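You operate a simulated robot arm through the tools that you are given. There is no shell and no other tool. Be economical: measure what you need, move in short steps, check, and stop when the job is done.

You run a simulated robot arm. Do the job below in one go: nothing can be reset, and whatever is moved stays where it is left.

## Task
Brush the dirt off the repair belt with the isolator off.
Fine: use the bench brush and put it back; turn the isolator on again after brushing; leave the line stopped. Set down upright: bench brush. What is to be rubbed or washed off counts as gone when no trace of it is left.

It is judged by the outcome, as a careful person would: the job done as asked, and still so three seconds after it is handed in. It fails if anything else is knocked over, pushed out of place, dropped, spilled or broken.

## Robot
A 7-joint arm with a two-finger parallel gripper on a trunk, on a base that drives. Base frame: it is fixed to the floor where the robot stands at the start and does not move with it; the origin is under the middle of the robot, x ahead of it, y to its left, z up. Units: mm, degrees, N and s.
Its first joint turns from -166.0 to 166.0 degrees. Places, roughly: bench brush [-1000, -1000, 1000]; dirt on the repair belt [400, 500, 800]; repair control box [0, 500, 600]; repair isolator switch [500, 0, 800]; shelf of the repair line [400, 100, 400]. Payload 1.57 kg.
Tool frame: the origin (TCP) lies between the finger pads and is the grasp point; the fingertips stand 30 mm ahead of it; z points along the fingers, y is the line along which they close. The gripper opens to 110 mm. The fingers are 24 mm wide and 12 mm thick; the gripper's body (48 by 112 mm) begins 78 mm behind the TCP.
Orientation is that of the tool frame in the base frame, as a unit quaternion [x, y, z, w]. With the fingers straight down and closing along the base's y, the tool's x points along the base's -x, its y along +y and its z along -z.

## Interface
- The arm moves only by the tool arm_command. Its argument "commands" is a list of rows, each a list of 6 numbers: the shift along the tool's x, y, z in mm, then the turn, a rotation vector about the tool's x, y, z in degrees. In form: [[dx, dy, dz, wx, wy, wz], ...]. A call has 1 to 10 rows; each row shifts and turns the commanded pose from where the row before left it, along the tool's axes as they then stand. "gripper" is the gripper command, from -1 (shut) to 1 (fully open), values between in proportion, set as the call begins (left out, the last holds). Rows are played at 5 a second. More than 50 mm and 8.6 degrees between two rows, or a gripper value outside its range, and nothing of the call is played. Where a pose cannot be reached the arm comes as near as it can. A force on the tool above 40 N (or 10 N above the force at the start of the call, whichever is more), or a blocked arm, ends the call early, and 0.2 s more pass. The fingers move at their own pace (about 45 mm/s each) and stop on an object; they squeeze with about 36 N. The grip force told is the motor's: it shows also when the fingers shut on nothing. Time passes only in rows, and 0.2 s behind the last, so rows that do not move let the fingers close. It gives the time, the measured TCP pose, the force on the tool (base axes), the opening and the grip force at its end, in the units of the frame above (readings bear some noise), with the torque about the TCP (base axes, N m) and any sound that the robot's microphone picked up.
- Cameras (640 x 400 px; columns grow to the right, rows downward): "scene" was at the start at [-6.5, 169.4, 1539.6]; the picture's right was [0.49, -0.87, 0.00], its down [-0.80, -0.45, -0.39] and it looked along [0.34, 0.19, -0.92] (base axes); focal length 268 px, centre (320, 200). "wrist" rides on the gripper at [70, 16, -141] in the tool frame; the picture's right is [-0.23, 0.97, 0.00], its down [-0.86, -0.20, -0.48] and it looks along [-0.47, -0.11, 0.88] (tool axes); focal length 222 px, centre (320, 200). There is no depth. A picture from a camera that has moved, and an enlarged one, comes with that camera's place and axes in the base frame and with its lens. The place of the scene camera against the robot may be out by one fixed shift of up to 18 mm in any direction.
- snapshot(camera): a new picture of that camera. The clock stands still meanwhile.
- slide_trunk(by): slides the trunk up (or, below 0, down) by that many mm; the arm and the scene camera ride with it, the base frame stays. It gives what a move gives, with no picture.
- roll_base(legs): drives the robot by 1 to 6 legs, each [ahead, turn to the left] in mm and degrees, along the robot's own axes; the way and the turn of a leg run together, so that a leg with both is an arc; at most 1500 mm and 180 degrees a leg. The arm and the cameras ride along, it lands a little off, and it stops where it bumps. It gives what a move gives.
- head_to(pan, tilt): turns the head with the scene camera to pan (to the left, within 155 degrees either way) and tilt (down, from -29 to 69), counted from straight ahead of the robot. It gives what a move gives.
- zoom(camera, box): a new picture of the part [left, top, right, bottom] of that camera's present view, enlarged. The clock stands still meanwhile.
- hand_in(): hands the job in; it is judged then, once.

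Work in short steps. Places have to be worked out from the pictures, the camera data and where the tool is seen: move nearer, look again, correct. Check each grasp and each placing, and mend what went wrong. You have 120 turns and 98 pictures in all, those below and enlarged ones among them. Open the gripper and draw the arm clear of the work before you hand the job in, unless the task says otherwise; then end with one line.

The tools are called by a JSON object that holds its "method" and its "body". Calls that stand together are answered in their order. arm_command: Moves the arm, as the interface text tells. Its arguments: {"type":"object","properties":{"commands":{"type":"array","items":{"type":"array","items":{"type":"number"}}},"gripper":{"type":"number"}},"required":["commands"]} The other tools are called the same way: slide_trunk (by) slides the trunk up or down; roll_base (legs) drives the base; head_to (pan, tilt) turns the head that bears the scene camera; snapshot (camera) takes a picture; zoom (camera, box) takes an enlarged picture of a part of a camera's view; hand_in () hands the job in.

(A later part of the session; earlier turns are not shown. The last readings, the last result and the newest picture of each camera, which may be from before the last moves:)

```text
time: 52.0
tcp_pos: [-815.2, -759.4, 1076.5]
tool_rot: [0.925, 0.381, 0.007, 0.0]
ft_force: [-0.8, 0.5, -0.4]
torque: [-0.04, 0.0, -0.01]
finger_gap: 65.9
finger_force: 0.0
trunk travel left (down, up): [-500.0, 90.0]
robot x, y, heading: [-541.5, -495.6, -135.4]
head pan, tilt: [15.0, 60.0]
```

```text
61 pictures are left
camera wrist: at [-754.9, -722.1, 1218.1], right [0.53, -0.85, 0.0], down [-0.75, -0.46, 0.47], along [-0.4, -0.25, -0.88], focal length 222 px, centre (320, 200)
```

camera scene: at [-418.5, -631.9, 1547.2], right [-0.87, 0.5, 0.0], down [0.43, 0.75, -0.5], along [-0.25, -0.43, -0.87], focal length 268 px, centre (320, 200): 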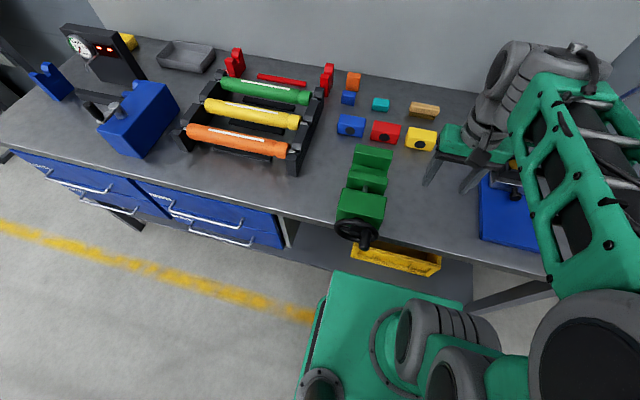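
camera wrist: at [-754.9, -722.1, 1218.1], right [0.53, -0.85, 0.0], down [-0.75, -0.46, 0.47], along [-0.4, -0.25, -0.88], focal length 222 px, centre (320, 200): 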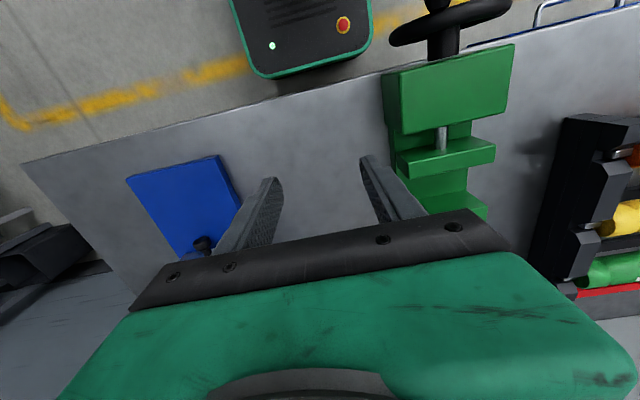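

Brush now fixed at about (-1113, -1098, top ~890), 830 mm from the axis. Squared up I can go nearer; I roll ahead 85 mm.

{"method": "roll_base", "body": {"legs": [[85, 0]]}}

{"method": "head_to", "body": {"pan": 15, "tilt": 62}}

{"method": "snapshot", "body": {"camera": "scene"}}

```text
time: 53.1
tcp_pos: [-874.9, -819.6, 1077.1]
tool_rot: [0.924, 0.382, 0.007, 0.0]
ft_force: [0.7, 0.0, -0.5]
torque: [-0.01, -0.01, -0.01]
finger_gap: 66.0
finger_force: 0.1
trunk travel left (down, up): [-500.0, 90.0]
robot x, y, heading: [-601.1, -551.0, -135.2]
head pan, tilt: [15.0, 60.0]
```

```text
time: 53.7
tcp_pos: [-874.2, -820.9, 1076.9]
tool_rot: [0.924, 0.383, 0.007, 0.0]
ft_force: [-0.4, 0.2, 0.4]
torque: [0.01, 0.01, -0.01]
finger_gap: 65.8
finger_force: 0.2
trunk travel left (down, up): [-500.0, 90.0]
robot x, y, heading: [-598.3, -550.7, -135.3]
head pan, tilt: [15.0, 62.0]
```

```text
60 pictures are left
camera scene: at [-477.5, -690.3, 1544.9], right [-0.87, 0.5, 0.0], down [0.44, 0.77, -0.47], along [-0.23, -0.41, -0.88], focal length 268 px, centre (320, 200)
```

scene: 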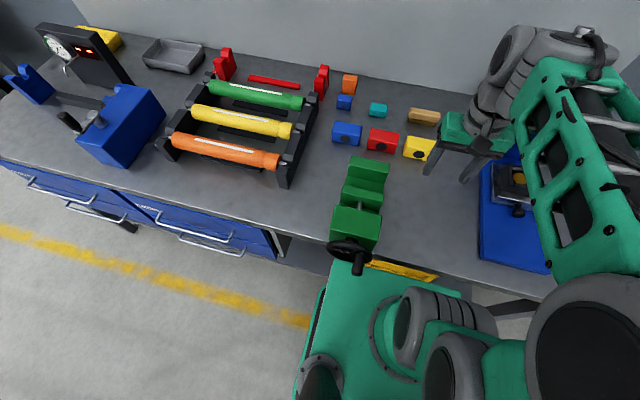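

Consistent. A further 28 mm ahead to get it within reach.

{"method": "roll_base", "body": {"legs": [[28, 0]]}}

{"method": "zoom", "body": {"camera": "scene", "box": [330, 60, 490, 180]}}

```text
time: 54.6
tcp_pos: [-885.7, -830.6, 1078.5]
tool_rot: [0.923, 0.384, 0.005, 0.001]
ft_force: [0.1, -0.4, 0.4]
torque: [0.02, -0.03, 0.0]
finger_gap: 65.9
finger_force: 0.1
trunk travel left (down, up): [-500.0, 90.0]
robot x, y, heading: [-612.3, -567.8, -134.3]
head pan, tilt: [15.0, 62.0]
stopped in leg 1: the robot was blocked; the commanded pose is now the measured one
```

```text
3.33 times, centred on (410, 120) of scene
camera zoom: at [-488.0, -698.1, 1545.2], right [-0.87, 0.49, 0.0], down [0.43, 0.77, -0.47], along [-0.23, -0.41, -0.88], focal length 893 px, centre (20, 467)
```

zoom: 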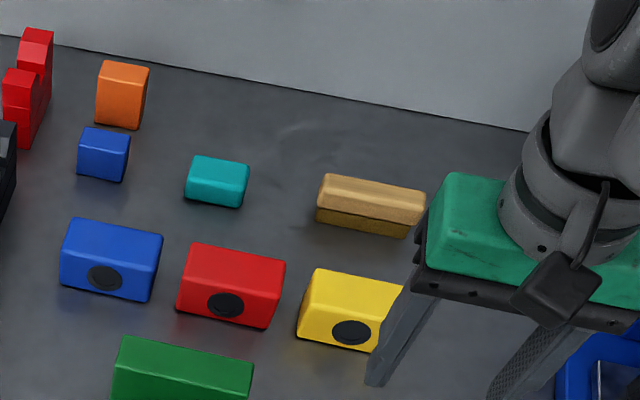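

Stopped touching at 834 along the bench normal, 724 mm from the brush: within reach. I move the arm over the brush and turn the fingers to close across its width.

{"method": "arm_command", "body": {"commands": [[-38, 3, 0, 0, 0, 0], [-38, 3, 0, 0, 0, 0], [-38, 3, 0, 0, 0, 0], [-38, 3, 0, 0, 0, 0], [-38, 3, 0, 0, 0, 0], [-38, 3, 0, 0, 0, 0], [-38, 3, 0, 0, 0, 0], [-38, 3, 0, 0, 0, 0]]}}

{"method": "arm_command", "body": {"commands": [[0, 0, 4, 0, 0, 8.5], [0, 0, 4, 0, 0, 8.5], [0, 0, 4, 0, 0, 8.5], [0, 0, 4, 0, 0, 8.5], [0, 0, 4, 0, 0, 8.5], [0, 0, 4, 0, 0, 8.5], [0, 0, 4, 0, 0, 8.5], [0, 0, 4, 0, 0, 8.5], [0, 0, 4, 0, 0, 8.5], [0, 0, 4, 0, 0, 8.5]]}}

{"method": "snapshot", "body": {"camera": "wrist"}}

{"method": "snapshot", "body": {"camera": "scene"}}

```text
time: 56.4
tcp_pos: [-1081.9, -1058.6, 1078.5]
tool_rot: [0.923, 0.384, 0.003, -0.001]
ft_force: [-0.8, -0.1, 0.9]
torque: [-0.04, -0.04, 0.01]
finger_gap: 65.9
finger_force: 0.1
out of reach, approached as far as the arm can: row 8
trunk travel left (down, up): [-500.0, 90.0]
robot x, y, heading: [-615.9, -569.8, -134.5]
head pan, tilt: [15.0, 62.0]
```

```text
time: 58.6
tcp_pos: [-1079.1, -1060.1, 1037.0]
tool_rot: [0.94, -0.342, 0.004, -0.002]
ft_force: [-0.8, -0.3, 0.0]
torque: [0.0, -0.02, 0.02]
finger_gap: 66.0
finger_force: 0.1
trunk travel left (down, up): [-500.0, 90.0]
robot x, y, heading: [-616.1, -573.2, -134.6]
head pan, tilt: [15.0, 62.0]
```

```text
58 pictures are left
camera wrist: at [-1038.2, -1118.9, 1177.6], right [-0.8, -0.6, -0.01], down [-0.53, 0.7, 0.48], along [-0.28, 0.38, -0.88], focal length 222 px, centre (320, 200)
```

wrist: 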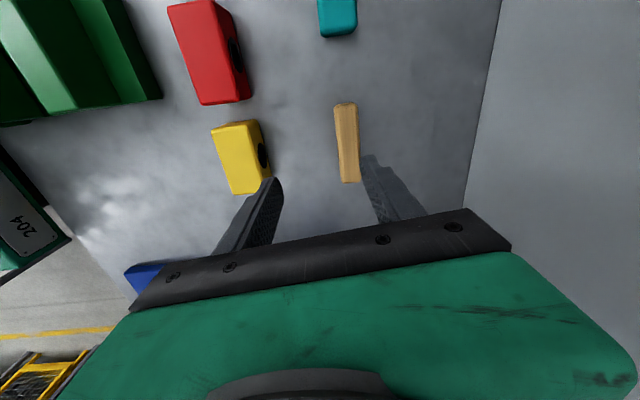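

```text
57 pictures are left
camera scene: at [-486.6, -698.1, 1545.1], right [-0.87, 0.49, 0.0], down [0.43, 0.77, -0.47], along [-0.23, -0.41, -0.88], focal length 268 px, centre (320, 200)
```

scene: 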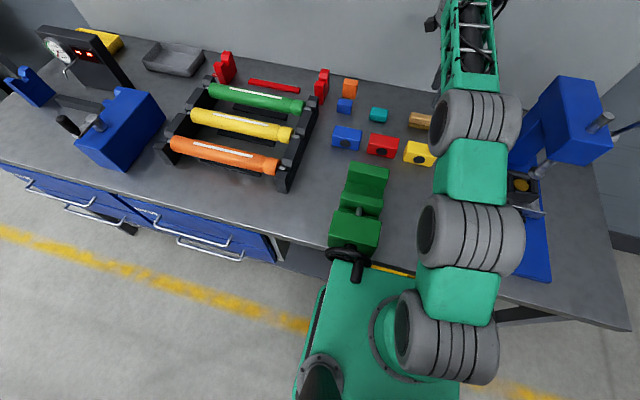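

Brush centre now at about (-1105, -1084). I finish the turn, descend, and move out 35 mm.

{"method": "arm_command", "body": {"commands": [[0, 0, 20, 0, 0, 5], [0, 0, 30, 0, 0, 0], [-1, 18, 15, 0, 0, 0], [-1, 17, 5, 0, 0, 0]]}}

{"method": "snapshot", "body": {"camera": "wrist"}}

```text
time: 59.6
tcp_pos: [-1107.7, -1084.1, 965.9]
tool_rot: [0.925, -0.381, 0.004, -0.003]
ft_force: [0.6, 0.7, 0.5]
torque: [0.02, -0.04, 0.0]
finger_gap: 66.1
finger_force: 0.1
trunk travel left (down, up): [-500.0, 90.0]
robot x, y, heading: [-616.0, -566.2, -134.7]
head pan, tilt: [15.0, 62.0]
```

```text
56 pictures are left
camera wrist: at [-1069.5, -1146.5, 1107.3], right [-0.85, -0.53, -0.01], down [-0.47, 0.74, 0.48], along [-0.25, 0.41, -0.88], focal length 222 px, centre (320, 200)
```

wrist: 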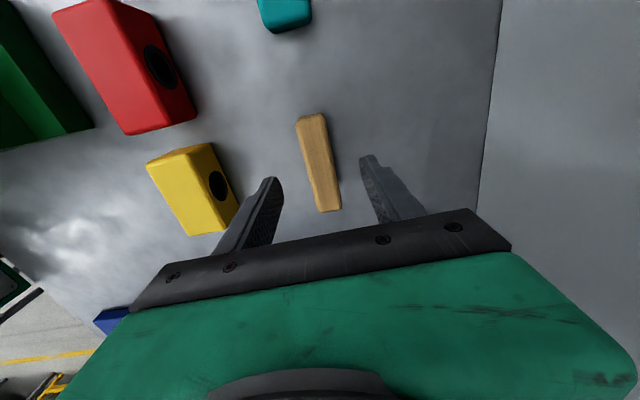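

Top of the brush at z≈899, I'm within 3 mm. I descend to grip the wooden part (TCP ≈ 904) and close.

{"method": "arm_command", "body": {"commands": [[2.5, -2, 22, 0, 0, 0], [0, 0, 22, 0, 0, 0], [0, 0, 18, 0, 0, 0]]}}

{"method": "snapshot", "body": {"camera": "wrist"}}

```text
time: 60.4
tcp_pos: [-1102.4, -1085.9, 904.2]
tool_rot: [0.925, -0.381, 0.004, -0.002]
ft_force: [-0.3, -0.3, 0.0]
torque: [-0.02, -0.04, -0.01]
finger_gap: 66.1
finger_force: 0.0
trunk travel left (down, up): [-500.0, 90.0]
robot x, y, heading: [-612.5, -570.1, -134.5]
head pan, tilt: [15.0, 62.0]
```

```text
55 pictures are left
camera wrist: at [-1065.2, -1146.1, 1044.7], right [-0.85, -0.53, -0.01], down [-0.47, 0.74, 0.48], along [-0.25, 0.41, -0.88], focal length 222 px, centre (320, 200)
```

wrist: 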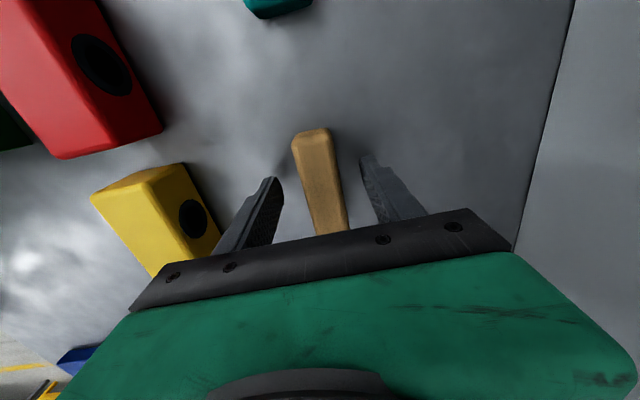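

Well placed. I close the fingers.

{"method": "arm_command", "body": {"commands": [[0, 0, 0, 0, 0, 0], [0, 0, 0, 0, 0, 0], [0, 0, 0, 0, 0, 0], [0, 0, 0, 0, 0, 0], [0, 0, 0, 0, 0, 0]], "gripper": -1}}

{"method": "arm_command", "body": {"commands": [[0, 0, -10, 0, 0, 0], [0, 0, -20, 0, 0, 0]]}}

{"method": "snapshot", "body": {"camera": "wrist"}}

```text
time: 61.6
tcp_pos: [-1102.4, -1085.5, 904.2]
tool_rot: [0.925, -0.381, 0.004, -0.002]
ft_force: [0.1, 0.5, 1.3]
torque: [-0.02, 0.05, -0.01]
finger_gap: 26.9
finger_force: 36.4
trunk travel left (down, up): [-500.0, 90.0]
robot x, y, heading: [-618.7, -566.4, -134.6]
head pan, tilt: [15.0, 62.0]
```

```text
time: 62.2
tcp_pos: [-1102.7, -1084.3, 934.4]
tool_rot: [0.924, -0.382, 0.005, -0.003]
ft_force: [0.0, -0.2, -0.6]
torque: [0.02, 0.02, 0.02]
finger_gap: 26.9
finger_force: 36.1
trunk travel left (down, up): [-500.0, 90.0]
robot x, y, heading: [-615.9, -571.6, -134.6]
head pan, tilt: [15.0, 62.0]
```

```text
54 pictures are left
camera wrist: at [-1065.2, -1145.6, 1075.2], right [-0.85, -0.53, -0.01], down [-0.47, 0.74, 0.48], along [-0.25, 0.41, -0.88], focal length 222 px, centre (320, 200)
```

wrist: 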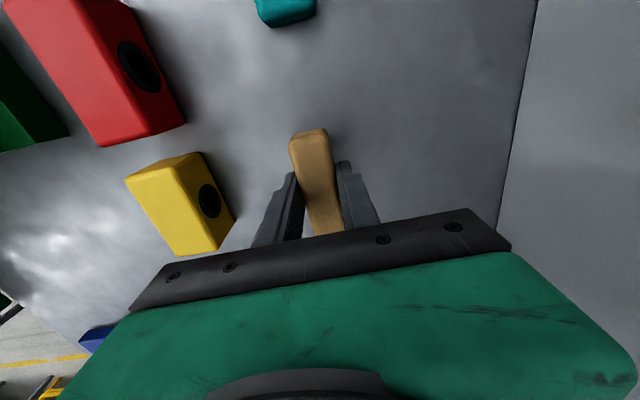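

Brush held (26.9 mm). I raise and draw back towards the robot.

{"method": "arm_command", "body": {"commands": [[0, 0, -25, 0, 0, 0], [0, -15, -30, 0, 0, 0], [0, -25, -30, 0, 0, 0], [0, -30, -30, 0, 0, 0], [0, -40, -25, 0, 0, 0], [0, -45, 0, 0, 0, 0], [0, -45, 0, 0, 0, 0], [0, -45, 0, 0, 0, 0], [0, -45, 0, 0, 0, 0], [0, -45, 0, 0, 0, 0]]}}

{"method": "head_to", "body": {"pan": 0, "tilt": 62}}

{"method": "snapshot", "body": {"camera": "scene"}}

```text
time: 64.4
tcp_pos: [-868.3, -845.7, 1069.9]
tool_rot: [0.923, -0.384, 0.004, -0.013]
ft_force: [0.0, -0.1, -1.6]
torque: [-0.02, -0.01, 0.0]
finger_gap: 27.0
finger_force: 36.3
trunk travel left (down, up): [-500.0, 90.0]
robot x, y, heading: [-616.8, -569.4, -134.2]
head pan, tilt: [15.0, 62.0]
```

```text
time: 65.2
tcp_pos: [-867.6, -846.2, 1072.3]
tool_rot: [0.924, -0.381, 0.005, -0.009]
ft_force: [0.1, -0.9, -1.0]
torque: [-0.04, 0.04, 0.01]
finger_gap: 26.9
finger_force: 36.5
trunk travel left (down, up): [-500.0, 90.0]
robot x, y, heading: [-613.9, -566.9, -134.6]
head pan, tilt: [0.0, 62.0]
```

```text
53 pictures are left
camera scene: at [-500.0, -688.0, 1545.1], right [-0.71, 0.7, 0.0], down [0.62, 0.63, -0.47], along [-0.33, -0.34, -0.88], focal length 268 px, centre (320, 200)
```

scene: 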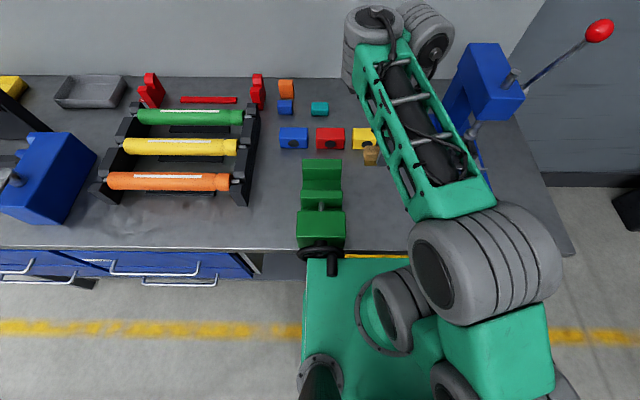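

The brush is held firmly. I back away, swing round and return to the starting spot beside the line.

{"method": "roll_base", "body": {"legs": [[-350, 0], [0, -147.3], [327, 0], [0, -78.2]]}}

```text
time: 78.6
tcp_pos: [78.9, -0.5, 1071.8]
tool_rot: [0.714, 0.7, -0.009, -0.01]
ft_force: [0.3, -0.1, -1.1]
torque: [-0.01, -0.05, 0.0]
finger_gap: 27.0
finger_force: 35.7
trunk travel left (down, up): [-500.0, 90.0]
robot x, y, heading: [-301.7, -11.0, -1.1]
head pan, tilt: [0.0, 62.0]
```

Back at (-302, -11). I trim the heading and roll ahead 302 mm to the start spot.

{"method": "roll_base", "body": {"legs": [[0, 2.5], [302, 0], [0, -1.4]]}}

{"method": "head_to", "body": {"pan": 40, "tilt": 58}}

{"method": "snapshot", "body": {"camera": "scene"}}

{"method": "snapshot", "body": {"camera": "wrist"}}

```text
time: 81.5
tcp_pos: [382.3, 13.6, 1069.5]
tool_rot: [0.708, 0.706, -0.011, -0.01]
ft_force: [0.6, 0.9, -0.8]
torque: [0.02, -0.01, -0.05]
finger_gap: 26.9
finger_force: 36.4
trunk travel left (down, up): [-500.0, 90.0]
robot x, y, heading: [3.0, -5.2, -0.1]
head pan, tilt: [0.0, 62.0]
```

```text
time: 82.5
tcp_pos: [382.0, 13.5, 1069.4]
tool_rot: [0.708, 0.706, -0.013, -0.011]
ft_force: [0.8, 0.4, -1.3]
torque: [-0.02, 0.02, -0.01]
finger_gap: 26.9
finger_force: 36.0
trunk travel left (down, up): [-500.0, 90.0]
robot x, y, heading: [4.1, -3.4, 0.0]
head pan, tilt: [40.0, 58.0]
```

```text
52 pictures are left
camera scene: at [-2.2, 180.8, 1549.7], right [0.64, -0.77, 0.0], down [-0.65, -0.55, -0.53], along [0.41, 0.34, -0.85], focal length 268 px, centre (320, 200)
```

scene: 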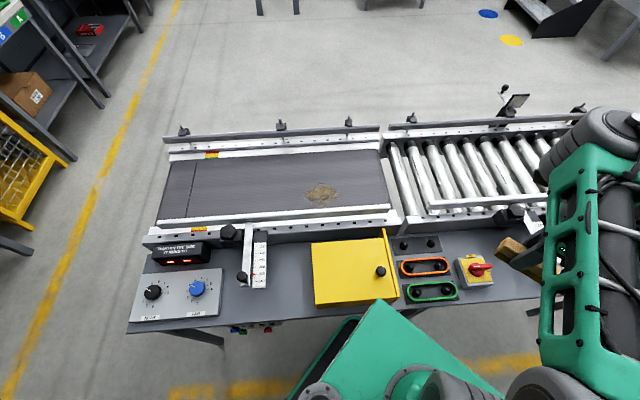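

```text
51 pictures are left
camera wrist: at [404.3, 83.8, 1208.3], right [0.97, -0.23, -0.03], down [-0.19, -0.85, 0.49], along [-0.14, -0.47, -0.87], focal length 222 px, centre (320, 200)
```

wrist: 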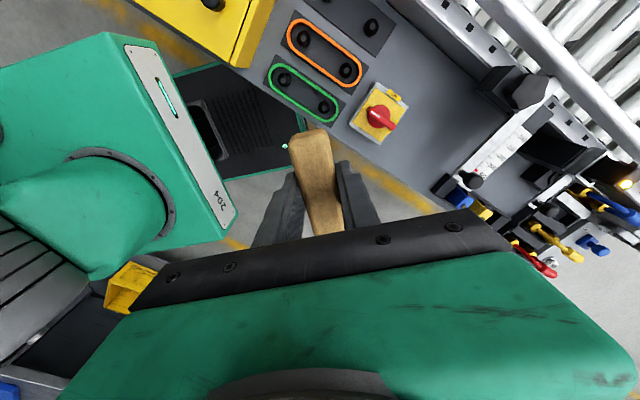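

Now I straighten the tool, carry the brush over above the dirt, and turn it so its length lies across the belt.

{"method": "arm_command", "body": {"commands": [[0, 0, 0, -1.95, 0, 0], [48, 0, 0, 0, 0, 0], [48, 0, 0, 0, 0, 0], [48, 0, 0, 0, 0, 0], [48, 0, 0, 0, 0, 0], [48, 0, 0, 0, 0, 0], [48, 0, 0, 0, 0, 0], [48, 0, 0, 0, 0, 0], [48, 0, 0, 0, 0, 0], [48, 0, 0, 0, 0, 0]]}}

{"method": "arm_command", "body": {"commands": [[30, 0, 0, 0, 0, 0], [0, 0, 0, 0, 0, 7.5], [0, 0, 0, 0, 0, 7.5], [0, 0, 0, 0, 0, 7.5], [0, 0, 0, 0, 0, 7.5], [0, 0, 0, 0, 0, 7.5], [0, 0, 0, 0, 0, 7.5], [0, 0, 40, 0, 0, 0], [0, 0, 40, 0, 0, 0]]}}

{"method": "snapshot", "body": {"camera": "wrist"}}

{"method": "snapshot", "body": {"camera": "scene"}}

```text
time: 84.7
tcp_pos: [383.7, 448.3, 1069.8]
tool_rot: [0.708, 0.706, -0.001, 0.002]
ft_force: [0.0, -0.2, -0.5]
torque: [-0.02, 0.01, -0.01]
finger_gap: 27.0
finger_force: 35.9
trunk travel left (down, up): [-500.0, 90.0]
robot x, y, heading: [8.9, -0.6, -0.1]
head pan, tilt: [40.0, 58.0]
```

```text
time: 86.7
tcp_pos: [384.2, 476.1, 989.9]
tool_rot: [0.924, 0.382, 0.002, 0.002]
ft_force: [-0.3, 0.8, -1.6]
torque: [-0.04, -0.05, 0.0]
finger_gap: 27.2
finger_force: 36.2
trunk travel left (down, up): [-500.0, 90.0]
robot x, y, heading: [1.2, -6.9, -0.0]
head pan, tilt: [40.0, 58.0]
```

```text
50 pictures are left
camera wrist: at [445.0, 514.3, 1129.6], right [0.52, -0.85, 0.0], down [-0.75, -0.46, 0.48], along [-0.41, -0.25, -0.88], focal length 222 px, centre (320, 200)
```

wrist: 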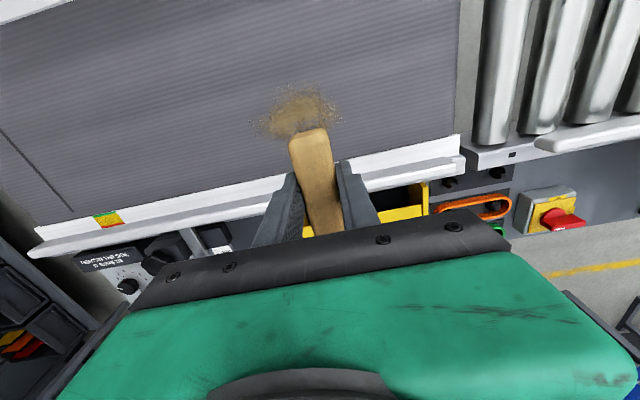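

```text
49 pictures are left
camera scene: at [-1.9, 181.8, 1549.5], right [0.64, -0.77, 0.0], down [-0.65, -0.55, -0.53], along [0.41, 0.34, -0.85], focal length 268 px, centre (320, 200)
```

scene: 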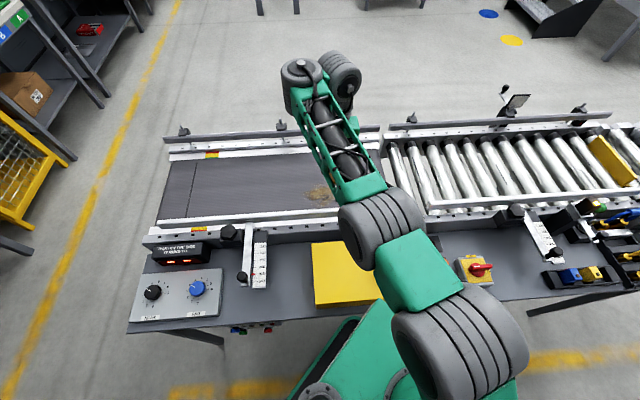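

The dirt covers about e −142…−32 along the belt, n 605…673 across it (45° axes), well off the rail. I go to its left end and lower towards the belt.

{"method": "arm_command", "body": {"commands": [[16, -47, 20, 0, 0, 0], [16, -47, 20, 0, 0, 0], [0, 0, 40, 0, 0, 0], [0, 0, 30, 0, 0, 0]]}}

{"method": "snapshot", "body": {"camera": "wrist"}}

{"method": "zoom", "body": {"camera": "scene", "box": [220, 120, 400, 240]}}

```text
refused: row 1 steps farther than a row can; nothing moved
```

```text
48 pictures are left
camera wrist: at [445.0, 514.3, 1129.6], right [0.52, -0.85, 0.0], down [-0.75, -0.46, 0.48], along [-0.41, -0.25, -0.88], focal length 222 px, centre (320, 200)
```

wrist: 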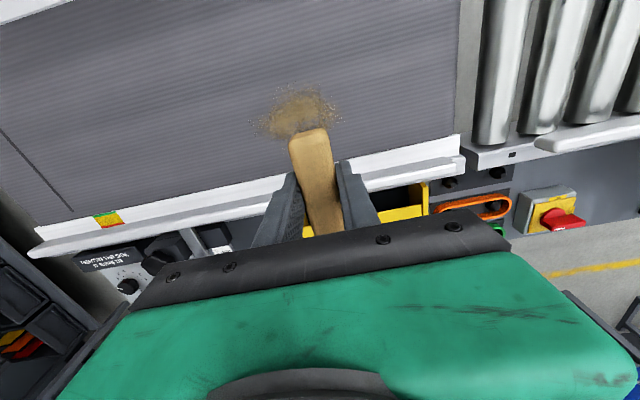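

```text
3.33 times, centred on (310, 180) of scene
camera zoom: at [-1.9, 181.8, 1549.5], right [0.64, -0.77, 0.0], down [-0.65, -0.55, -0.53], along [0.41, 0.34, -0.85], focal length 893 px, centre (353, 267)
```

zoom: 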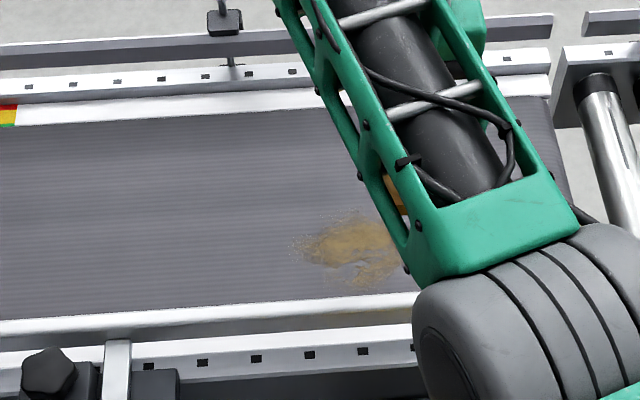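

The step was too large; I split it into smaller rows.

{"method": "arm_command", "body": {"commands": [[11, -32, 0, 0, 0, 0], [11, -32, 0, 0, 0, 0], [10, -31, 0, 0, 0, 0], [0, 0, 40, 0, 0, 0], [0, 0, 40, 0, 0, 0], [0, 0, 30, 0, 0, 0]]}}

{"method": "snapshot", "body": {"camera": "wrist"}}

{"method": "zoom", "body": {"camera": "scene", "box": [220, 120, 400, 240]}}

```text
time: 88.1
tcp_pos: [341.6, 566.6, 880.3]
tool_rot: [0.924, 0.382, 0.001, 0.001]
ft_force: [-0.8, -0.4, -1.5]
torque: [-0.02, 0.03, 0.03]
finger_gap: 26.9
finger_force: 35.9
trunk travel left (down, up): [-500.0, 90.0]
robot x, y, heading: [1.5, -5.4, 0.1]
head pan, tilt: [40.0, 58.0]
```

```text
46 pictures are left
camera wrist: at [401.4, 603.9, 1020.4], right [0.53, -0.85, 0.0], down [-0.75, -0.46, 0.48], along [-0.4, -0.25, -0.88], focal length 222 px, centre (320, 200)
```

wrist: 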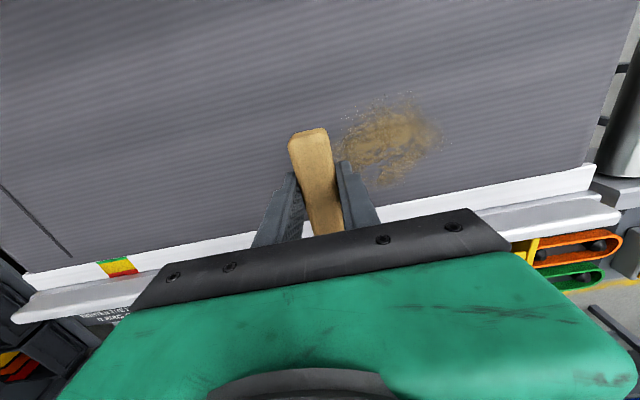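

```text
3.33 times, centred on (310, 180) of scene
camera zoom: at [-2.2, 181.4, 1549.6], right [0.64, -0.77, 0.0], down [-0.65, -0.55, -0.53], along [0.41, 0.34, -0.85], focal length 893 px, centre (353, 267)
```

zoom: 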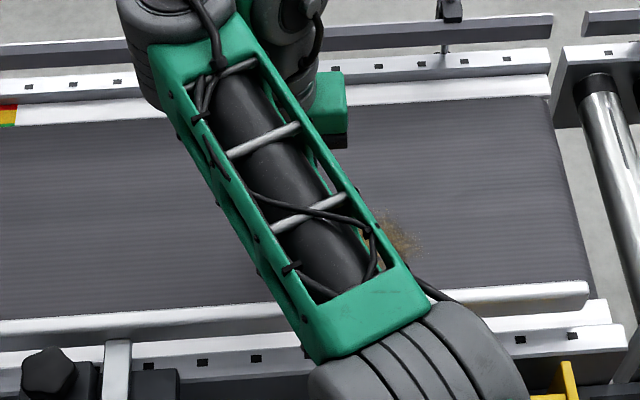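

Dirt extents: e −135…−35, n 595…684. I lower in small steps to find belt contact.

{"method": "arm_command", "body": {"commands": [[0, 0, 10, 0, 0, 0], [0, 0, 8, 0, 0, 0], [0, 0, 5, 0, 0, 0]]}}

{"method": "snapshot", "body": {"camera": "wrist"}}

```text
time: 88.9
tcp_pos: [339.8, 567.4, 855.5]
tool_rot: [0.925, 0.38, 0.0, 0.001]
ft_force: [-0.1, -0.8, -1.6]
torque: [-0.02, 0.0, 0.02]
finger_gap: 27.1
finger_force: 36.2
trunk travel left (down, up): [-500.0, 90.0]
robot x, y, heading: [4.1, -4.8, 0.2]
head pan, tilt: [40.0, 58.0]
```

```text
44 pictures are left
camera wrist: at [401.9, 603.6, 996.1], right [0.53, -0.85, 0.0], down [-0.75, -0.46, 0.48], along [-0.4, -0.25, -0.88], focal length 222 px, centre (320, 200)
```

wrist: 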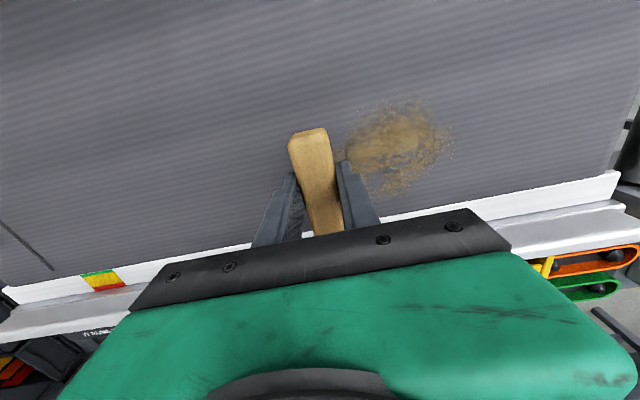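

No contact yet. I continue in small steps.

{"method": "arm_command", "body": {"commands": [[0, 0, 3, 0, 0, 0], [0, 0, 3, 0, 0, 0]]}}

{"method": "arm_command", "body": {"commands": [[0, 0, 2, 0, 0, 0], [0, 0, 2, 0, 0, 0]]}}

```text
time: 89.5
tcp_pos: [340.8, 567.1, 848.6]
tool_rot: [0.924, 0.381, 0.001, 0.0]
ft_force: [0.9, 0.1, -0.5]
torque: [0.02, 0.02, -0.02]
finger_gap: 27.2
finger_force: 35.8
trunk travel left (down, up): [-500.0, 90.0]
robot x, y, heading: [4.1, -4.1, 0.4]
head pan, tilt: [40.0, 58.0]
```

```text
time: 90.1
tcp_pos: [340.8, 566.1, 846.0]
tool_rot: [0.925, 0.381, 0.0, 0.002]
ft_force: [-0.4, 0.0, -1.7]
torque: [0.05, 0.03, 0.0]
finger_gap: 27.1
finger_force: 36.2
trunk travel left (down, up): [-500.0, 90.0]
robot x, y, heading: [0.7, -6.8, 0.2]
head pan, tilt: [40.0, 58.0]
```

Still free; I continue.

{"method": "arm_command", "body": {"commands": [[0, 0, 2, 0, 0, 0], [0, 0, 2, 0, 0, 0]]}}

{"method": "arm_command", "body": {"commands": [[0, 0, 2, 0, 0, 0], [0, 0, 2, 0, 0, 0]]}}

{"method": "arm_command", "body": {"commands": [[0, 0, 2, 0, 0, 0], [0, 0, 2, 0, 0, 0]]}}

{"method": "zoom", "body": {"camera": "wrist", "box": [240, 80, 480, 230]}}

```text
time: 90.7
tcp_pos: [339.5, 565.8, 840.9]
tool_rot: [0.925, 0.381, 0.002, 0.002]
ft_force: [-0.3, -0.4, -0.6]
torque: [-0.02, 0.02, 0.02]
finger_gap: 27.3
finger_force: 36.1
trunk travel left (down, up): [-500.0, 90.0]
robot x, y, heading: [4.9, -3.8, 0.2]
head pan, tilt: [40.0, 58.0]
```

```text
time: 91.3
tcp_pos: [339.9, 566.4, 838.4]
tool_rot: [0.924, 0.381, 0.002, 0.002]
ft_force: [0.5, -0.1, 0.3]
torque: [0.03, 0.01, -0.01]
finger_gap: 27.2
finger_force: 36.1
trunk travel left (down, up): [-500.0, 90.0]
robot x, y, heading: [2.3, -5.6, 0.2]
head pan, tilt: [40.0, 58.0]
```

```text
time: 91.9
tcp_pos: [340.0, 566.9, 834.4]
tool_rot: [0.924, 0.382, 0.002, 0.001]
ft_force: [0.5, -0.5, -0.6]
torque: [0.01, -0.01, -0.02]
finger_gap: 27.2
finger_force: 36.0
trunk travel left (down, up): [-500.0, 90.0]
robot x, y, heading: [-1.0, -0.9, 0.0]
head pan, tilt: [40.0, 58.0]
```

```text
2.67 times, centred on (360, 155) of wrist
camera zoom: at [401.6, 603.6, 974.3], right [0.53, -0.85, 0.0], down [-0.75, -0.46, 0.48], along [-0.4, -0.25, -0.88], focal length 592 px, centre (213, 320)
```

zoom: 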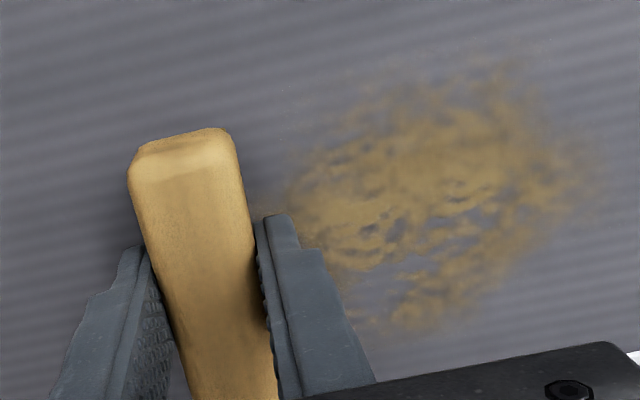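

The belt is probably near z 775; I continue down in small steps.

{"method": "arm_command", "body": {"commands": [[0, 0, 2, 0, 0, 0], [0, 0, 2, 0, 0, 0]]}}

{"method": "arm_command", "body": {"commands": [[0, 0, 2, 0, 0, 0], [0, 0, 2, 0, 0, 0]]}}

{"method": "arm_command", "body": {"commands": [[0, 0, 2, 0, 0, 0], [0, 0, 2, 0, 0, 0]]}}

{"method": "arm_command", "body": {"commands": [[0, 0, 2, 0, 0, 0], [0, 0, 2, 0, 0, 0]]}}

```text
time: 92.5
tcp_pos: [339.7, 566.5, 829.2]
tool_rot: [0.924, 0.381, 0.002, 0.0]
ft_force: [-0.6, 0.0, -0.8]
torque: [0.03, 0.02, 0.0]
finger_gap: 26.9
finger_force: 35.5
trunk travel left (down, up): [-500.0, 90.0]
robot x, y, heading: [1.0, -1.4, -0.0]
head pan, tilt: [40.0, 58.0]
```

```text
time: 93.1
tcp_pos: [339.9, 565.0, 826.0]
tool_rot: [0.925, 0.381, 0.002, 0.001]
ft_force: [0.6, 0.5, -1.4]
torque: [0.03, 0.01, 0.0]
finger_gap: 27.2
finger_force: 36.2
trunk travel left (down, up): [-500.0, 90.0]
robot x, y, heading: [-0.1, -2.2, -0.1]
head pan, tilt: [40.0, 58.0]
```

```text
time: 93.7
tcp_pos: [340.6, 566.0, 823.5]
tool_rot: [0.925, 0.381, 0.002, 0.0]
ft_force: [0.1, -1.6, 7.6]
torque: [0.16, -0.18, -0.01]
finger_gap: 27.0
finger_force: 36.4
trunk travel left (down, up): [-500.0, 90.0]
robot x, y, heading: [5.6, -4.7, -0.0]
head pan, tilt: [40.0, 58.0]
```

```text
time: 94.3
tcp_pos: [340.7, 566.7, 824.4]
tool_rot: [0.924, 0.381, 0.005, -0.003]
ft_force: [-1.1, -4.6, 34.2]
torque: [-0.48, 0.29, -0.04]
finger_gap: 27.3
finger_force: 35.9
trunk travel left (down, up): [-500.0, 90.0]
robot x, y, heading: [0.8, 2.4, -0.0]
head pan, tilt: [40.0, 58.0]
```

Contact at TCP z≈824. I ease up to light pressure and sweep along the belt.

{"method": "arm_command", "body": {"commands": [[0, 0, -2.5, 0, 0, 0], [-15, 0, 0, 0, 0, 0]]}}

{"method": "arm_command", "body": {"commands": [[0, 20, 0, 0, 0, 0], [0, 20, 0, 0, 0, 0], [0, 20, 0, 0, 0, 0], [0, 20, 0, 0, 0, 0], [0, 20, 0, 0, 0, 0], [0, 20, 0, 0, 0, 0], [0, 20, 0, 0, 0, 0], [0, 20, 0, 0, 0, 0], [0, 20, 0, 0, 0, 0]]}}

{"method": "snapshot", "body": {"camera": "wrist"}}

```text
time: 94.9
tcp_pos: [332.0, 555.9, 822.8]
tool_rot: [0.924, 0.381, 0.003, -0.002]
ft_force: [13.3, 13.7, 30.0]
torque: [0.52, -0.44, -0.03]
finger_gap: 27.0
finger_force: 36.1
trunk travel left (down, up): [-500.0, 90.0]
robot x, y, heading: [3.3, -1.2, 0.1]
head pan, tilt: [40.0, 58.0]
```

```text
time: 95.7
tcp_pos: [371.0, 527.2, 822.7]
tool_rot: [0.925, 0.381, 0.002, -0.003]
ft_force: [3.2, -3.0, 10.8]
torque: [-0.7, 0.2, 0.27]
finger_gap: 27.1
finger_force: 36.2
out of reach, approached as far as the arm can: row 2, 3
trunk travel left (down, up): [-500.0, 90.0]
robot x, y, heading: [1.6, -3.5, 0.3]
head pan, tilt: [40.0, 58.0]
stopped in row 3: the force on the tool passed its limit (the readings are from after the stop); the commanded pose is now the measured one
```

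```text
42 pictures are left
camera wrist: at [432.6, 563.9, 963.3], right [0.52, -0.85, -0.01], down [-0.75, -0.46, 0.47], along [-0.41, -0.24, -0.88], focal length 222 px, centre (320, 200)
```

wrist: 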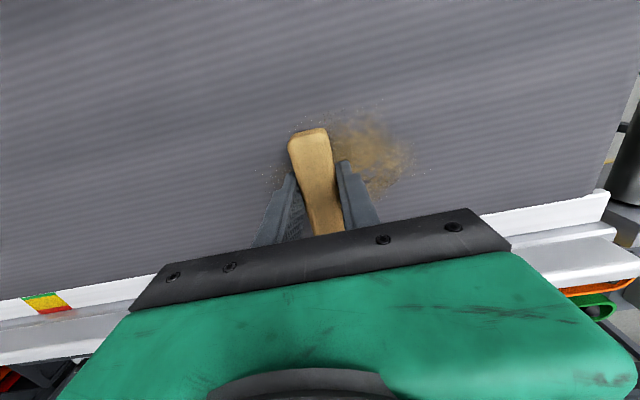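

The dirt vanishes behind the brush. I keep sweeping with a bit less pressure.

{"method": "arm_command", "body": {"commands": [[0, 15, -0.5, 0, 0, 0], [0, 15, 0, 0, 0, 0], [0, 15, 0, 0, 0, 0], [0, 15, 0, 0, 0, 0], [0, 15, 0, 0, 0, 0], [0, 15, 0, 0, 0, 0], [0, 15, 0, 0, 0, 0], [0, 15, 0, 0, 0, 0]]}}

{"method": "snapshot", "body": {"camera": "wrist"}}

```text
time: 96.8
tcp_pos: [422.7, 494.6, 821.9]
tool_rot: [0.924, 0.382, 0.003, -0.005]
ft_force: [1.5, -3.7, 10.5]
torque: [-0.7, 0.3, 0.13]
finger_gap: 27.4
finger_force: 35.5
out of reach, approached as far as the arm can: row 1, 2, 4
trunk travel left (down, up): [-500.0, 90.0]
robot x, y, heading: [-1.9, -3.5, 0.3]
head pan, tilt: [40.0, 58.0]
stopped in row 5: the force on the tool passed its limit (the readings are from after the stop); the commanded pose is now the measured one
```

```text
41 pictures are left
camera wrist: at [483.6, 530.5, 963.3], right [0.53, -0.85, -0.01], down [-0.75, -0.47, 0.47], along [-0.41, -0.24, -0.88], focal length 222 px, centre (320, 200)
```

wrist: 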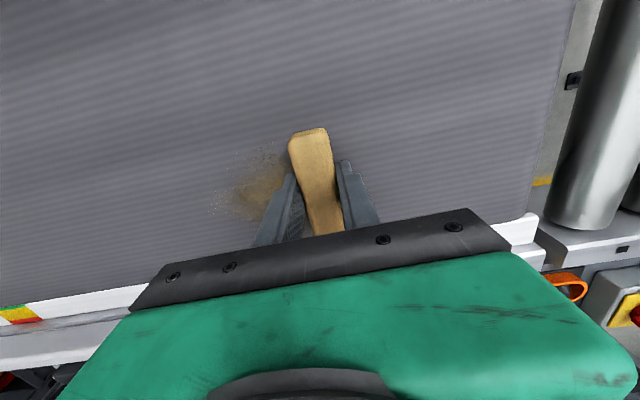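

Some dirt remains and the arm is at its reach limit here. I lift the brush and lower the trunk by 120 to gain reach.

{"method": "arm_command", "body": {"commands": [[0, 0, -30, 0, 0, 0], [0, 0, -40, 0, 0, 0], [0, 0, -40, 0, 0, 0], [0, 0, -40, 0, 0, 0]]}}

{"method": "slide_trunk", "body": {"by": -120}}

{"method": "snapshot", "body": {"camera": "wrist"}}

{"method": "snapshot", "body": {"camera": "scene"}}

```text
time: 97.8
tcp_pos: [426.1, 494.5, 969.2]
tool_rot: [0.924, 0.382, 0.0, -0.004]
ft_force: [-0.1, -0.8, -1.2]
torque: [0.01, -0.01, 0.0]
finger_gap: 27.0
finger_force: 36.0
out of reach, approached as far as the arm can: row 1
trunk travel left (down, up): [-500.0, 90.0]
robot x, y, heading: [3.3, -0.9, 0.2]
head pan, tilt: [40.0, 58.0]
```

```text
time: 99.3
tcp_pos: [425.1, 495.7, 849.7]
tool_rot: [0.924, 0.382, 0.001, -0.005]
ft_force: [0.6, -0.3, -0.6]
torque: [0.01, 0.0, -0.02]
finger_gap: 27.0
finger_force: 36.2
trunk travel left (down, up): [-380.0, 210.0]
robot x, y, heading: [3.3, -3.9, 0.3]
head pan, tilt: [40.0, 58.0]
```

```text
40 pictures are left
camera wrist: at [487.3, 532.7, 990.4], right [0.53, -0.85, -0.01], down [-0.75, -0.47, 0.48], along [-0.41, -0.24, -0.88], focal length 222 px, centre (320, 200)
```

wrist: 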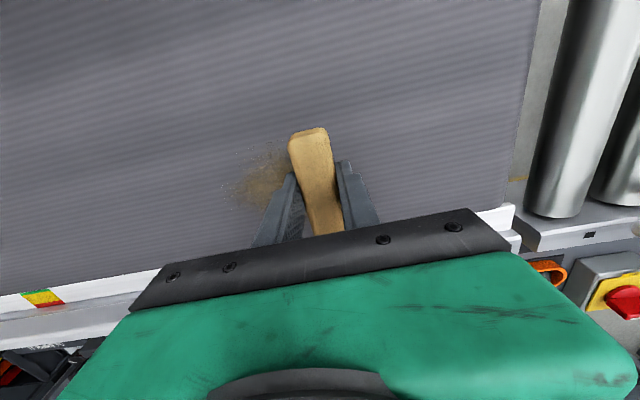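

```text
39 pictures are left
camera scene: at [-4.2, 181.1, 1429.6], right [0.65, -0.76, 0.0], down [-0.65, -0.55, -0.53], along [0.4, 0.34, -0.85], focal length 268 px, centre (320, 200)
```

scene: 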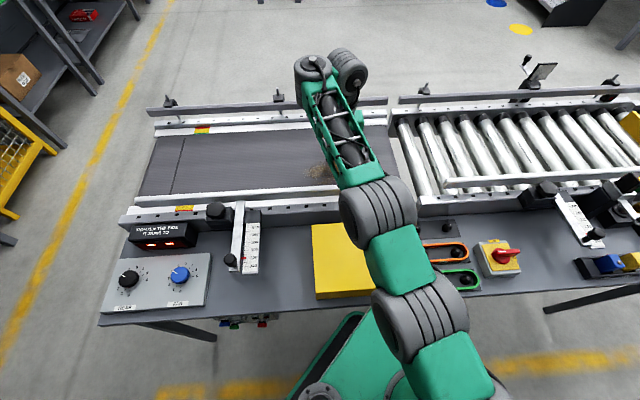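

Remaining dirt lies around (374, 533). I lower again to light contact, shifted 18 mm towards the near side, and sweep back leftwards.

{"method": "arm_command", "body": {"commands": [[-18, 0, 10, 0, 0, 0], [0, 0, 13, 0, 0, 0], [0, 0, 2, 0, 0, 0]]}}

{"method": "arm_command", "body": {"commands": [[0, 0, 1, 0, 0, 0], [0, 0, 0, 0, 0, 0]]}}

```text
time: 100.1
tcp_pos: [421.9, 494.7, 831.5]
tool_rot: [0.924, 0.382, 0.0, -0.004]
ft_force: [-0.9, 0.3, -0.4]
torque: [0.01, 0.02, 0.01]
finger_gap: 27.1
finger_force: 36.3
out of reach, approached as far as the arm can: row 1, 2
trunk travel left (down, up): [-380.0, 210.0]
robot x, y, heading: [2.0, -2.9, 0.4]
head pan, tilt: [40.0, 58.0]
```

```text
time: 100.7
tcp_pos: [422.5, 496.2, 830.3]
tool_rot: [0.924, 0.382, 0.0, -0.003]
ft_force: [-0.2, 1.0, -1.8]
torque: [0.01, -0.02, -0.01]
finger_gap: 27.3
finger_force: 36.2
trunk travel left (down, up): [-380.0, 210.0]
robot x, y, heading: [3.3, -5.3, 0.6]
head pan, tilt: [40.0, 58.0]
```

The limit is likely the last wrist joint, not distance. I lift and turn the tool 180° back the other way.

{"method": "arm_command", "body": {"commands": [[0, 0, -40, 0, 0, 0], [0, 0, -30, 0, 0, -4], [0, 0, 0, 0, 0, -8], [0, 0, 0, 0, 0, -8], [0, 0, 0, 0, 0, -8], [0, 0, 0, 0, 0, -8], [0, 0, 0, 0, 0, -8], [0, 0, 0, 0, 0, -8], [0, 0, 0, 0, 0, -8], [0, 0, 0, 0, 0, -8]]}}

{"method": "arm_command", "body": {"commands": [[0, 0, 0, 0, 0, -8], [0, 0, 0, 0, 0, -8], [0, 0, 0, 0, 0, -8], [0, 0, 0, 0, 0, -8], [0, 0, 0, 0, 0, -8], [0, 0, 0, 0, 0, -8], [0, 0, 0, 0, 0, -8], [0, 0, 0, 0, 0, -8], [0, 0, 0, 0, 0, -8], [0, 0, 0, 0, 0, -8]]}}

{"method": "arm_command", "body": {"commands": [[0, 0, 0, 0, 0, -8], [0, 0, 0, 0, 0, -8], [0, 0, 0, 0, 0, -8], [0, 0, 0, 0, 0, -8]]}}

{"method": "snapshot", "body": {"camera": "wrist"}}

```text
time: 102.9
tcp_pos: [421.7, 495.0, 900.8]
tool_rot: [0.551, 0.834, 0.003, -0.003]
ft_force: [-0.5, -0.1, -0.3]
torque: [-0.01, 0.01, -0.03]
finger_gap: 27.0
finger_force: 36.3
trunk travel left (down, up): [-380.0, 210.0]
robot x, y, heading: [1.4, -2.3, 0.3]
head pan, tilt: [40.0, 58.0]
```

```text
time: 105.1
tcp_pos: [422.3, 493.7, 900.5]
tool_rot: [-0.114, 0.993, 0.004, 0.0]
ft_force: [-0.1, -0.1, -1.3]
torque: [-0.01, 0.05, -0.01]
finger_gap: 27.1
finger_force: 35.9
trunk travel left (down, up): [-380.0, 210.0]
robot x, y, heading: [4.0, -7.2, 0.4]
head pan, tilt: [40.0, 58.0]
```

```text
time: 106.1
tcp_pos: [423.8, 494.6, 901.0]
tool_rot: [-0.383, 0.924, 0.004, 0.002]
ft_force: [0.7, -0.5, -0.5]
torque: [-0.02, 0.01, -0.03]
finger_gap: 27.3
finger_force: 36.2
trunk travel left (down, up): [-380.0, 210.0]
robot x, y, heading: [2.2, -5.6, 0.2]
head pan, tilt: [40.0, 58.0]
```

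```text
38 pictures are left
camera wrist: at [363.1, 455.1, 1041.1], right [-0.53, 0.85, 0.01], down [0.75, 0.46, 0.48], along [0.4, 0.26, -0.88], focal length 222 px, centre (320, 200)
```

wrist: 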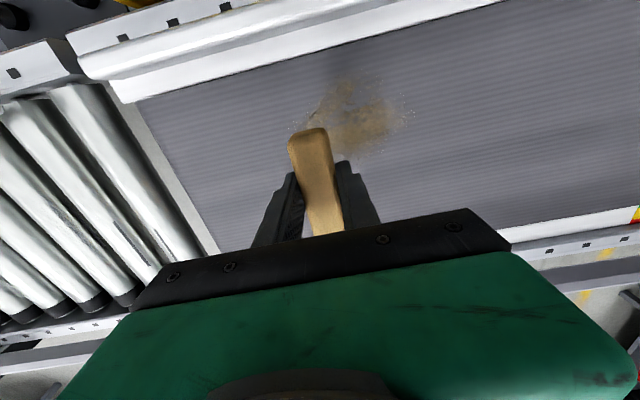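

Full view of the rest: e −25…−158, n 587…669. I position at its right end, near side, and lower to contact.

{"method": "arm_command", "body": {"commands": [[16, -25, 0, 0, 0, 0], [16, -22, 0, 0, 0, 0], [0, 0, 40, 0, 0, 0], [0, 0, 30, 0, 0, 0], [0, 0, 3, 0, 0, 0]]}}

{"method": "arm_command", "body": {"commands": [[0, 0, 2, 0, 0, 0], [0, 0, 2, 0, 0, 0]]}}

```text
time: 107.3
tcp_pos: [438.7, 444.0, 833.7]
tool_rot: [-0.382, 0.924, 0.003, -0.002]
ft_force: [-0.1, 0.8, -0.1]
torque: [-0.02, 0.02, -0.01]
finger_gap: 26.9
finger_force: 35.4
out of reach, approached as far as the arm can: row 4
trunk travel left (down, up): [-380.0, 210.0]
robot x, y, heading: [3.3, -5.2, 0.2]
head pan, tilt: [40.0, 58.0]
```

```text
time: 107.9
tcp_pos: [440.3, 446.7, 831.6]
tool_rot: [-0.381, 0.925, 0.002, -0.001]
ft_force: [0.7, 0.5, -1.0]
torque: [0.0, 0.03, 0.01]
finger_gap: 27.2
finger_force: 35.8
out of reach, approached as far as the arm can: row 2
trunk travel left (down, up): [-380.0, 210.0]
robot x, y, heading: [3.3, -3.3, 0.4]
head pan, tilt: [40.0, 58.0]
```

Still reported out of reach while only 627 mm out; I check the arm's posture.

{"method": "snapshot", "body": {"camera": "scene"}}

```text
37 pictures are left
camera scene: at [-4.1, 181.1, 1429.5], right [0.65, -0.76, 0.0], down [-0.65, -0.55, -0.53], along [0.4, 0.34, -0.85], focal length 268 px, centre (320, 200)
```

scene: 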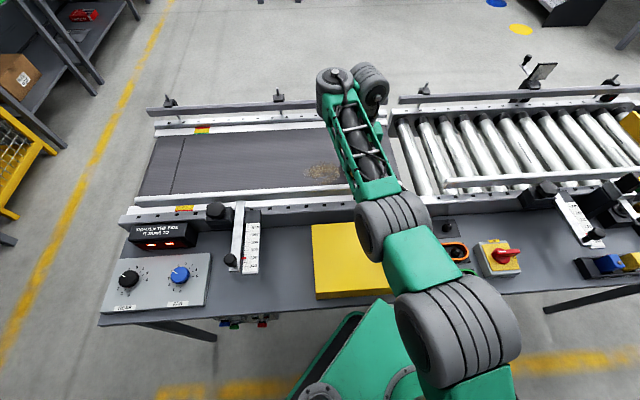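

The forearm lies nearly flat with the lowered trunk, likely a wrist limit. I slide the trunk back up and lower the arm again in this orientation.

{"method": "slide_trunk", "body": {"by": 120}}

{"method": "arm_command", "body": {"commands": [[0, 0, 30, 0, 0, 0], [0, 0, 30, 0, 0, 0], [0, 0, 30, 0, 0, 0], [0, 0, 20, 0, 0, 0], [0, 0, 10, 0, 0, 0]]}}

{"method": "arm_command", "body": {"commands": [[0, 0, 2, 0, 0, 0], [0, 0, 2, 0, 0, 0]]}}

```text
time: 109.4
tcp_pos: [439.1, 446.8, 950.7]
tool_rot: [-0.382, 0.924, 0.002, -0.003]
ft_force: [-0.2, -0.4, -0.8]
torque: [-0.03, -0.02, -0.02]
finger_gap: 27.2
finger_force: 36.3
trunk travel left (down, up): [-500.0, 90.0]
robot x, y, heading: [4.7, -6.0, 0.6]
head pan, tilt: [40.0, 58.0]
```

```text
time: 110.6
tcp_pos: [459.3, 471.2, 842.9]
tool_rot: [-0.381, 0.924, 0.003, -0.002]
ft_force: [-0.8, -0.4, -1.2]
torque: [-0.03, 0.04, 0.0]
finger_gap: 27.3
finger_force: 35.8
out of reach, approached as far as the arm can: row 1, 2, 3
trunk travel left (down, up): [-500.0, 90.0]
robot x, y, heading: [-0.4, -6.2, 0.6]
head pan, tilt: [40.0, 58.0]
```

```text
time: 111.2
tcp_pos: [458.6, 471.1, 838.5]
tool_rot: [-0.382, 0.924, 0.001, -0.004]
ft_force: [0.0, -0.7, -0.9]
torque: [-0.02, 0.0, 0.0]
finger_gap: 27.0
finger_force: 35.9
trunk travel left (down, up): [-500.0, 90.0]
robot x, y, heading: [1.1, -5.3, 0.3]
head pan, tilt: [40.0, 58.0]
```

In this posture the arm can't come nearer than about 655 mm. I lift, and back the base 75 mm so that the dirt falls inside its range.

{"method": "arm_command", "body": {"commands": [[0, 0, -40, 0, 0, 0], [0, 0, -40, 0, 0, 0]]}}

{"method": "roll_base", "body": {"legs": [[-75, 0]]}}

{"method": "snapshot", "body": {"camera": "wrist"}}

```text
time: 111.8
tcp_pos: [458.8, 470.6, 918.7]
tool_rot: [-0.383, 0.924, 0.002, -0.003]
ft_force: [-0.2, 0.5, -0.1]
torque: [0.02, -0.01, 0.01]
finger_gap: 27.0
finger_force: 36.0
trunk travel left (down, up): [-500.0, 90.0]
robot x, y, heading: [1.0, -3.9, 0.4]
head pan, tilt: [40.0, 58.0]
```

```text
time: 112.8
tcp_pos: [385.0, 470.5, 918.4]
tool_rot: [-0.381, 0.924, 0.003, -0.002]
ft_force: [-0.3, 0.7, -0.1]
torque: [0.0, 0.03, 0.02]
finger_gap: 27.5
finger_force: 36.3
trunk travel left (down, up): [-500.0, 90.0]
robot x, y, heading: [-73.4, -2.4, 0.4]
head pan, tilt: [40.0, 58.0]
```

```text
36 pictures are left
camera wrist: at [325.5, 431.8, 1059.6], right [-0.53, 0.85, 0.01], down [0.75, 0.46, 0.48], along [0.4, 0.25, -0.88], focal length 222 px, centre (320, 200)
```

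wrist: 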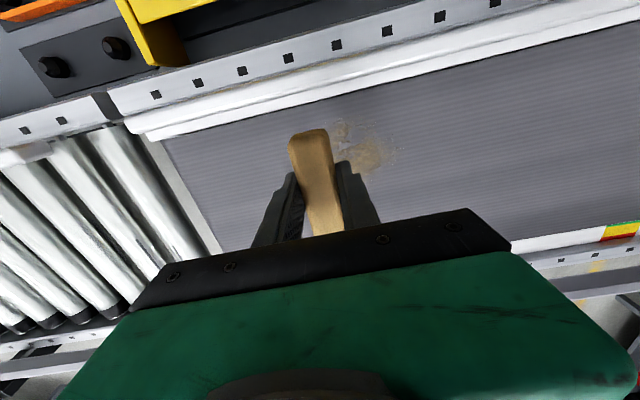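

TCP is now at e −60, n 605. I go to e −20, n 617 and lower to the belt.

{"method": "arm_command", "body": {"commands": [[-12, -40, 0, 0, 0, 0], [0, 0, 45, 0, 0, 0], [0, 0, 40, 0, 0, 0], [0, 0, 4, 0, 0, 0]]}}

{"method": "arm_command", "body": {"commands": [[0, 0, 2, 0, 0, 0], [0, 0, 1, 0, 0, 0]]}}

```text
time: 113.8
tcp_pos: [422.4, 449.4, 829.6]
tool_rot: [-0.382, 0.924, 0.003, -0.003]
ft_force: [-0.3, -0.2, -1.6]
torque: [-0.02, 0.0, 0.03]
finger_gap: 27.1
finger_force: 36.3
trunk travel left (down, up): [-500.0, 90.0]
robot x, y, heading: [-74.0, -4.1, 0.5]
head pan, tilt: [40.0, 58.0]
```

```text
time: 114.5
tcp_pos: [420.9, 450.3, 826.3]
tool_rot: [-0.382, 0.924, 0.002, -0.003]
ft_force: [-0.2, 0.1, -1.0]
torque: [-0.01, 0.01, 0.0]
finger_gap: 27.1
finger_force: 36.1
trunk travel left (down, up): [-500.0, 90.0]
robot x, y, heading: [-72.1, -5.1, 0.4]
head pan, tilt: [40.0, 58.0]
```

No more reach trouble. Slightly lower until light contact, then sweep left.

{"method": "arm_command", "body": {"commands": [[0, 0, 1, 0, 0, 0], [0, 0, 1, 0, 0, 0]]}}

{"method": "arm_command", "body": {"commands": [[0, 0, 0.8, 0, 0, 0], [0, 0, 0, 0, 0, 0]]}}

```text
time: 115.0
tcp_pos: [422.3, 451.1, 825.0]
tool_rot: [-0.382, 0.924, 0.003, -0.002]
ft_force: [-0.2, -0.8, -1.4]
torque: [-0.01, 0.02, 0.03]
finger_gap: 27.3
finger_force: 35.8
trunk travel left (down, up): [-500.0, 90.0]
robot x, y, heading: [-72.0, -6.2, 0.5]
head pan, tilt: [40.0, 58.0]
```

```text
time: 115.7
tcp_pos: [421.2, 450.6, 824.3]
tool_rot: [-0.382, 0.924, 0.002, -0.002]
ft_force: [0.7, 0.3, -1.5]
torque: [-0.02, 0.03, -0.01]
finger_gap: 27.2
finger_force: 36.2
trunk travel left (down, up): [-500.0, 90.0]
robot x, y, heading: [-72.3, -2.5, 0.4]
head pan, tilt: [40.0, 58.0]
```

{"method": "arm_command", "body": {"commands": [[0, 0, 1, 0, 0, 0], [0, 0, 0.5, 0, 0, 0]]}}

{"method": "arm_command", "body": {"commands": [[0, 0, 0.7, 0, 0, 0], [0, 0, 0, 0, 0, 0]]}}

```text
time: 116.2
tcp_pos: [420.9, 450.8, 823.3]
tool_rot: [-0.382, 0.924, 0.004, -0.002]
ft_force: [-2.2, -1.0, 0.9]
torque: [-0.15, 0.12, -0.09]
finger_gap: 27.1
finger_force: 36.1
trunk travel left (down, up): [-500.0, 90.0]
robot x, y, heading: [-74.0, -5.3, 0.2]
head pan, tilt: [40.0, 58.0]
```

```text
time: 116.8
tcp_pos: [421.4, 450.8, 822.9]
tool_rot: [-0.381, 0.924, 0.003, -0.002]
ft_force: [-0.6, 0.4, 5.4]
torque: [-0.18, 0.13, -0.02]
finger_gap: 27.3
finger_force: 35.8
trunk travel left (down, up): [-500.0, 90.0]
robot x, y, heading: [-73.1, -3.5, 0.2]
head pan, tilt: [40.0, 58.0]
```

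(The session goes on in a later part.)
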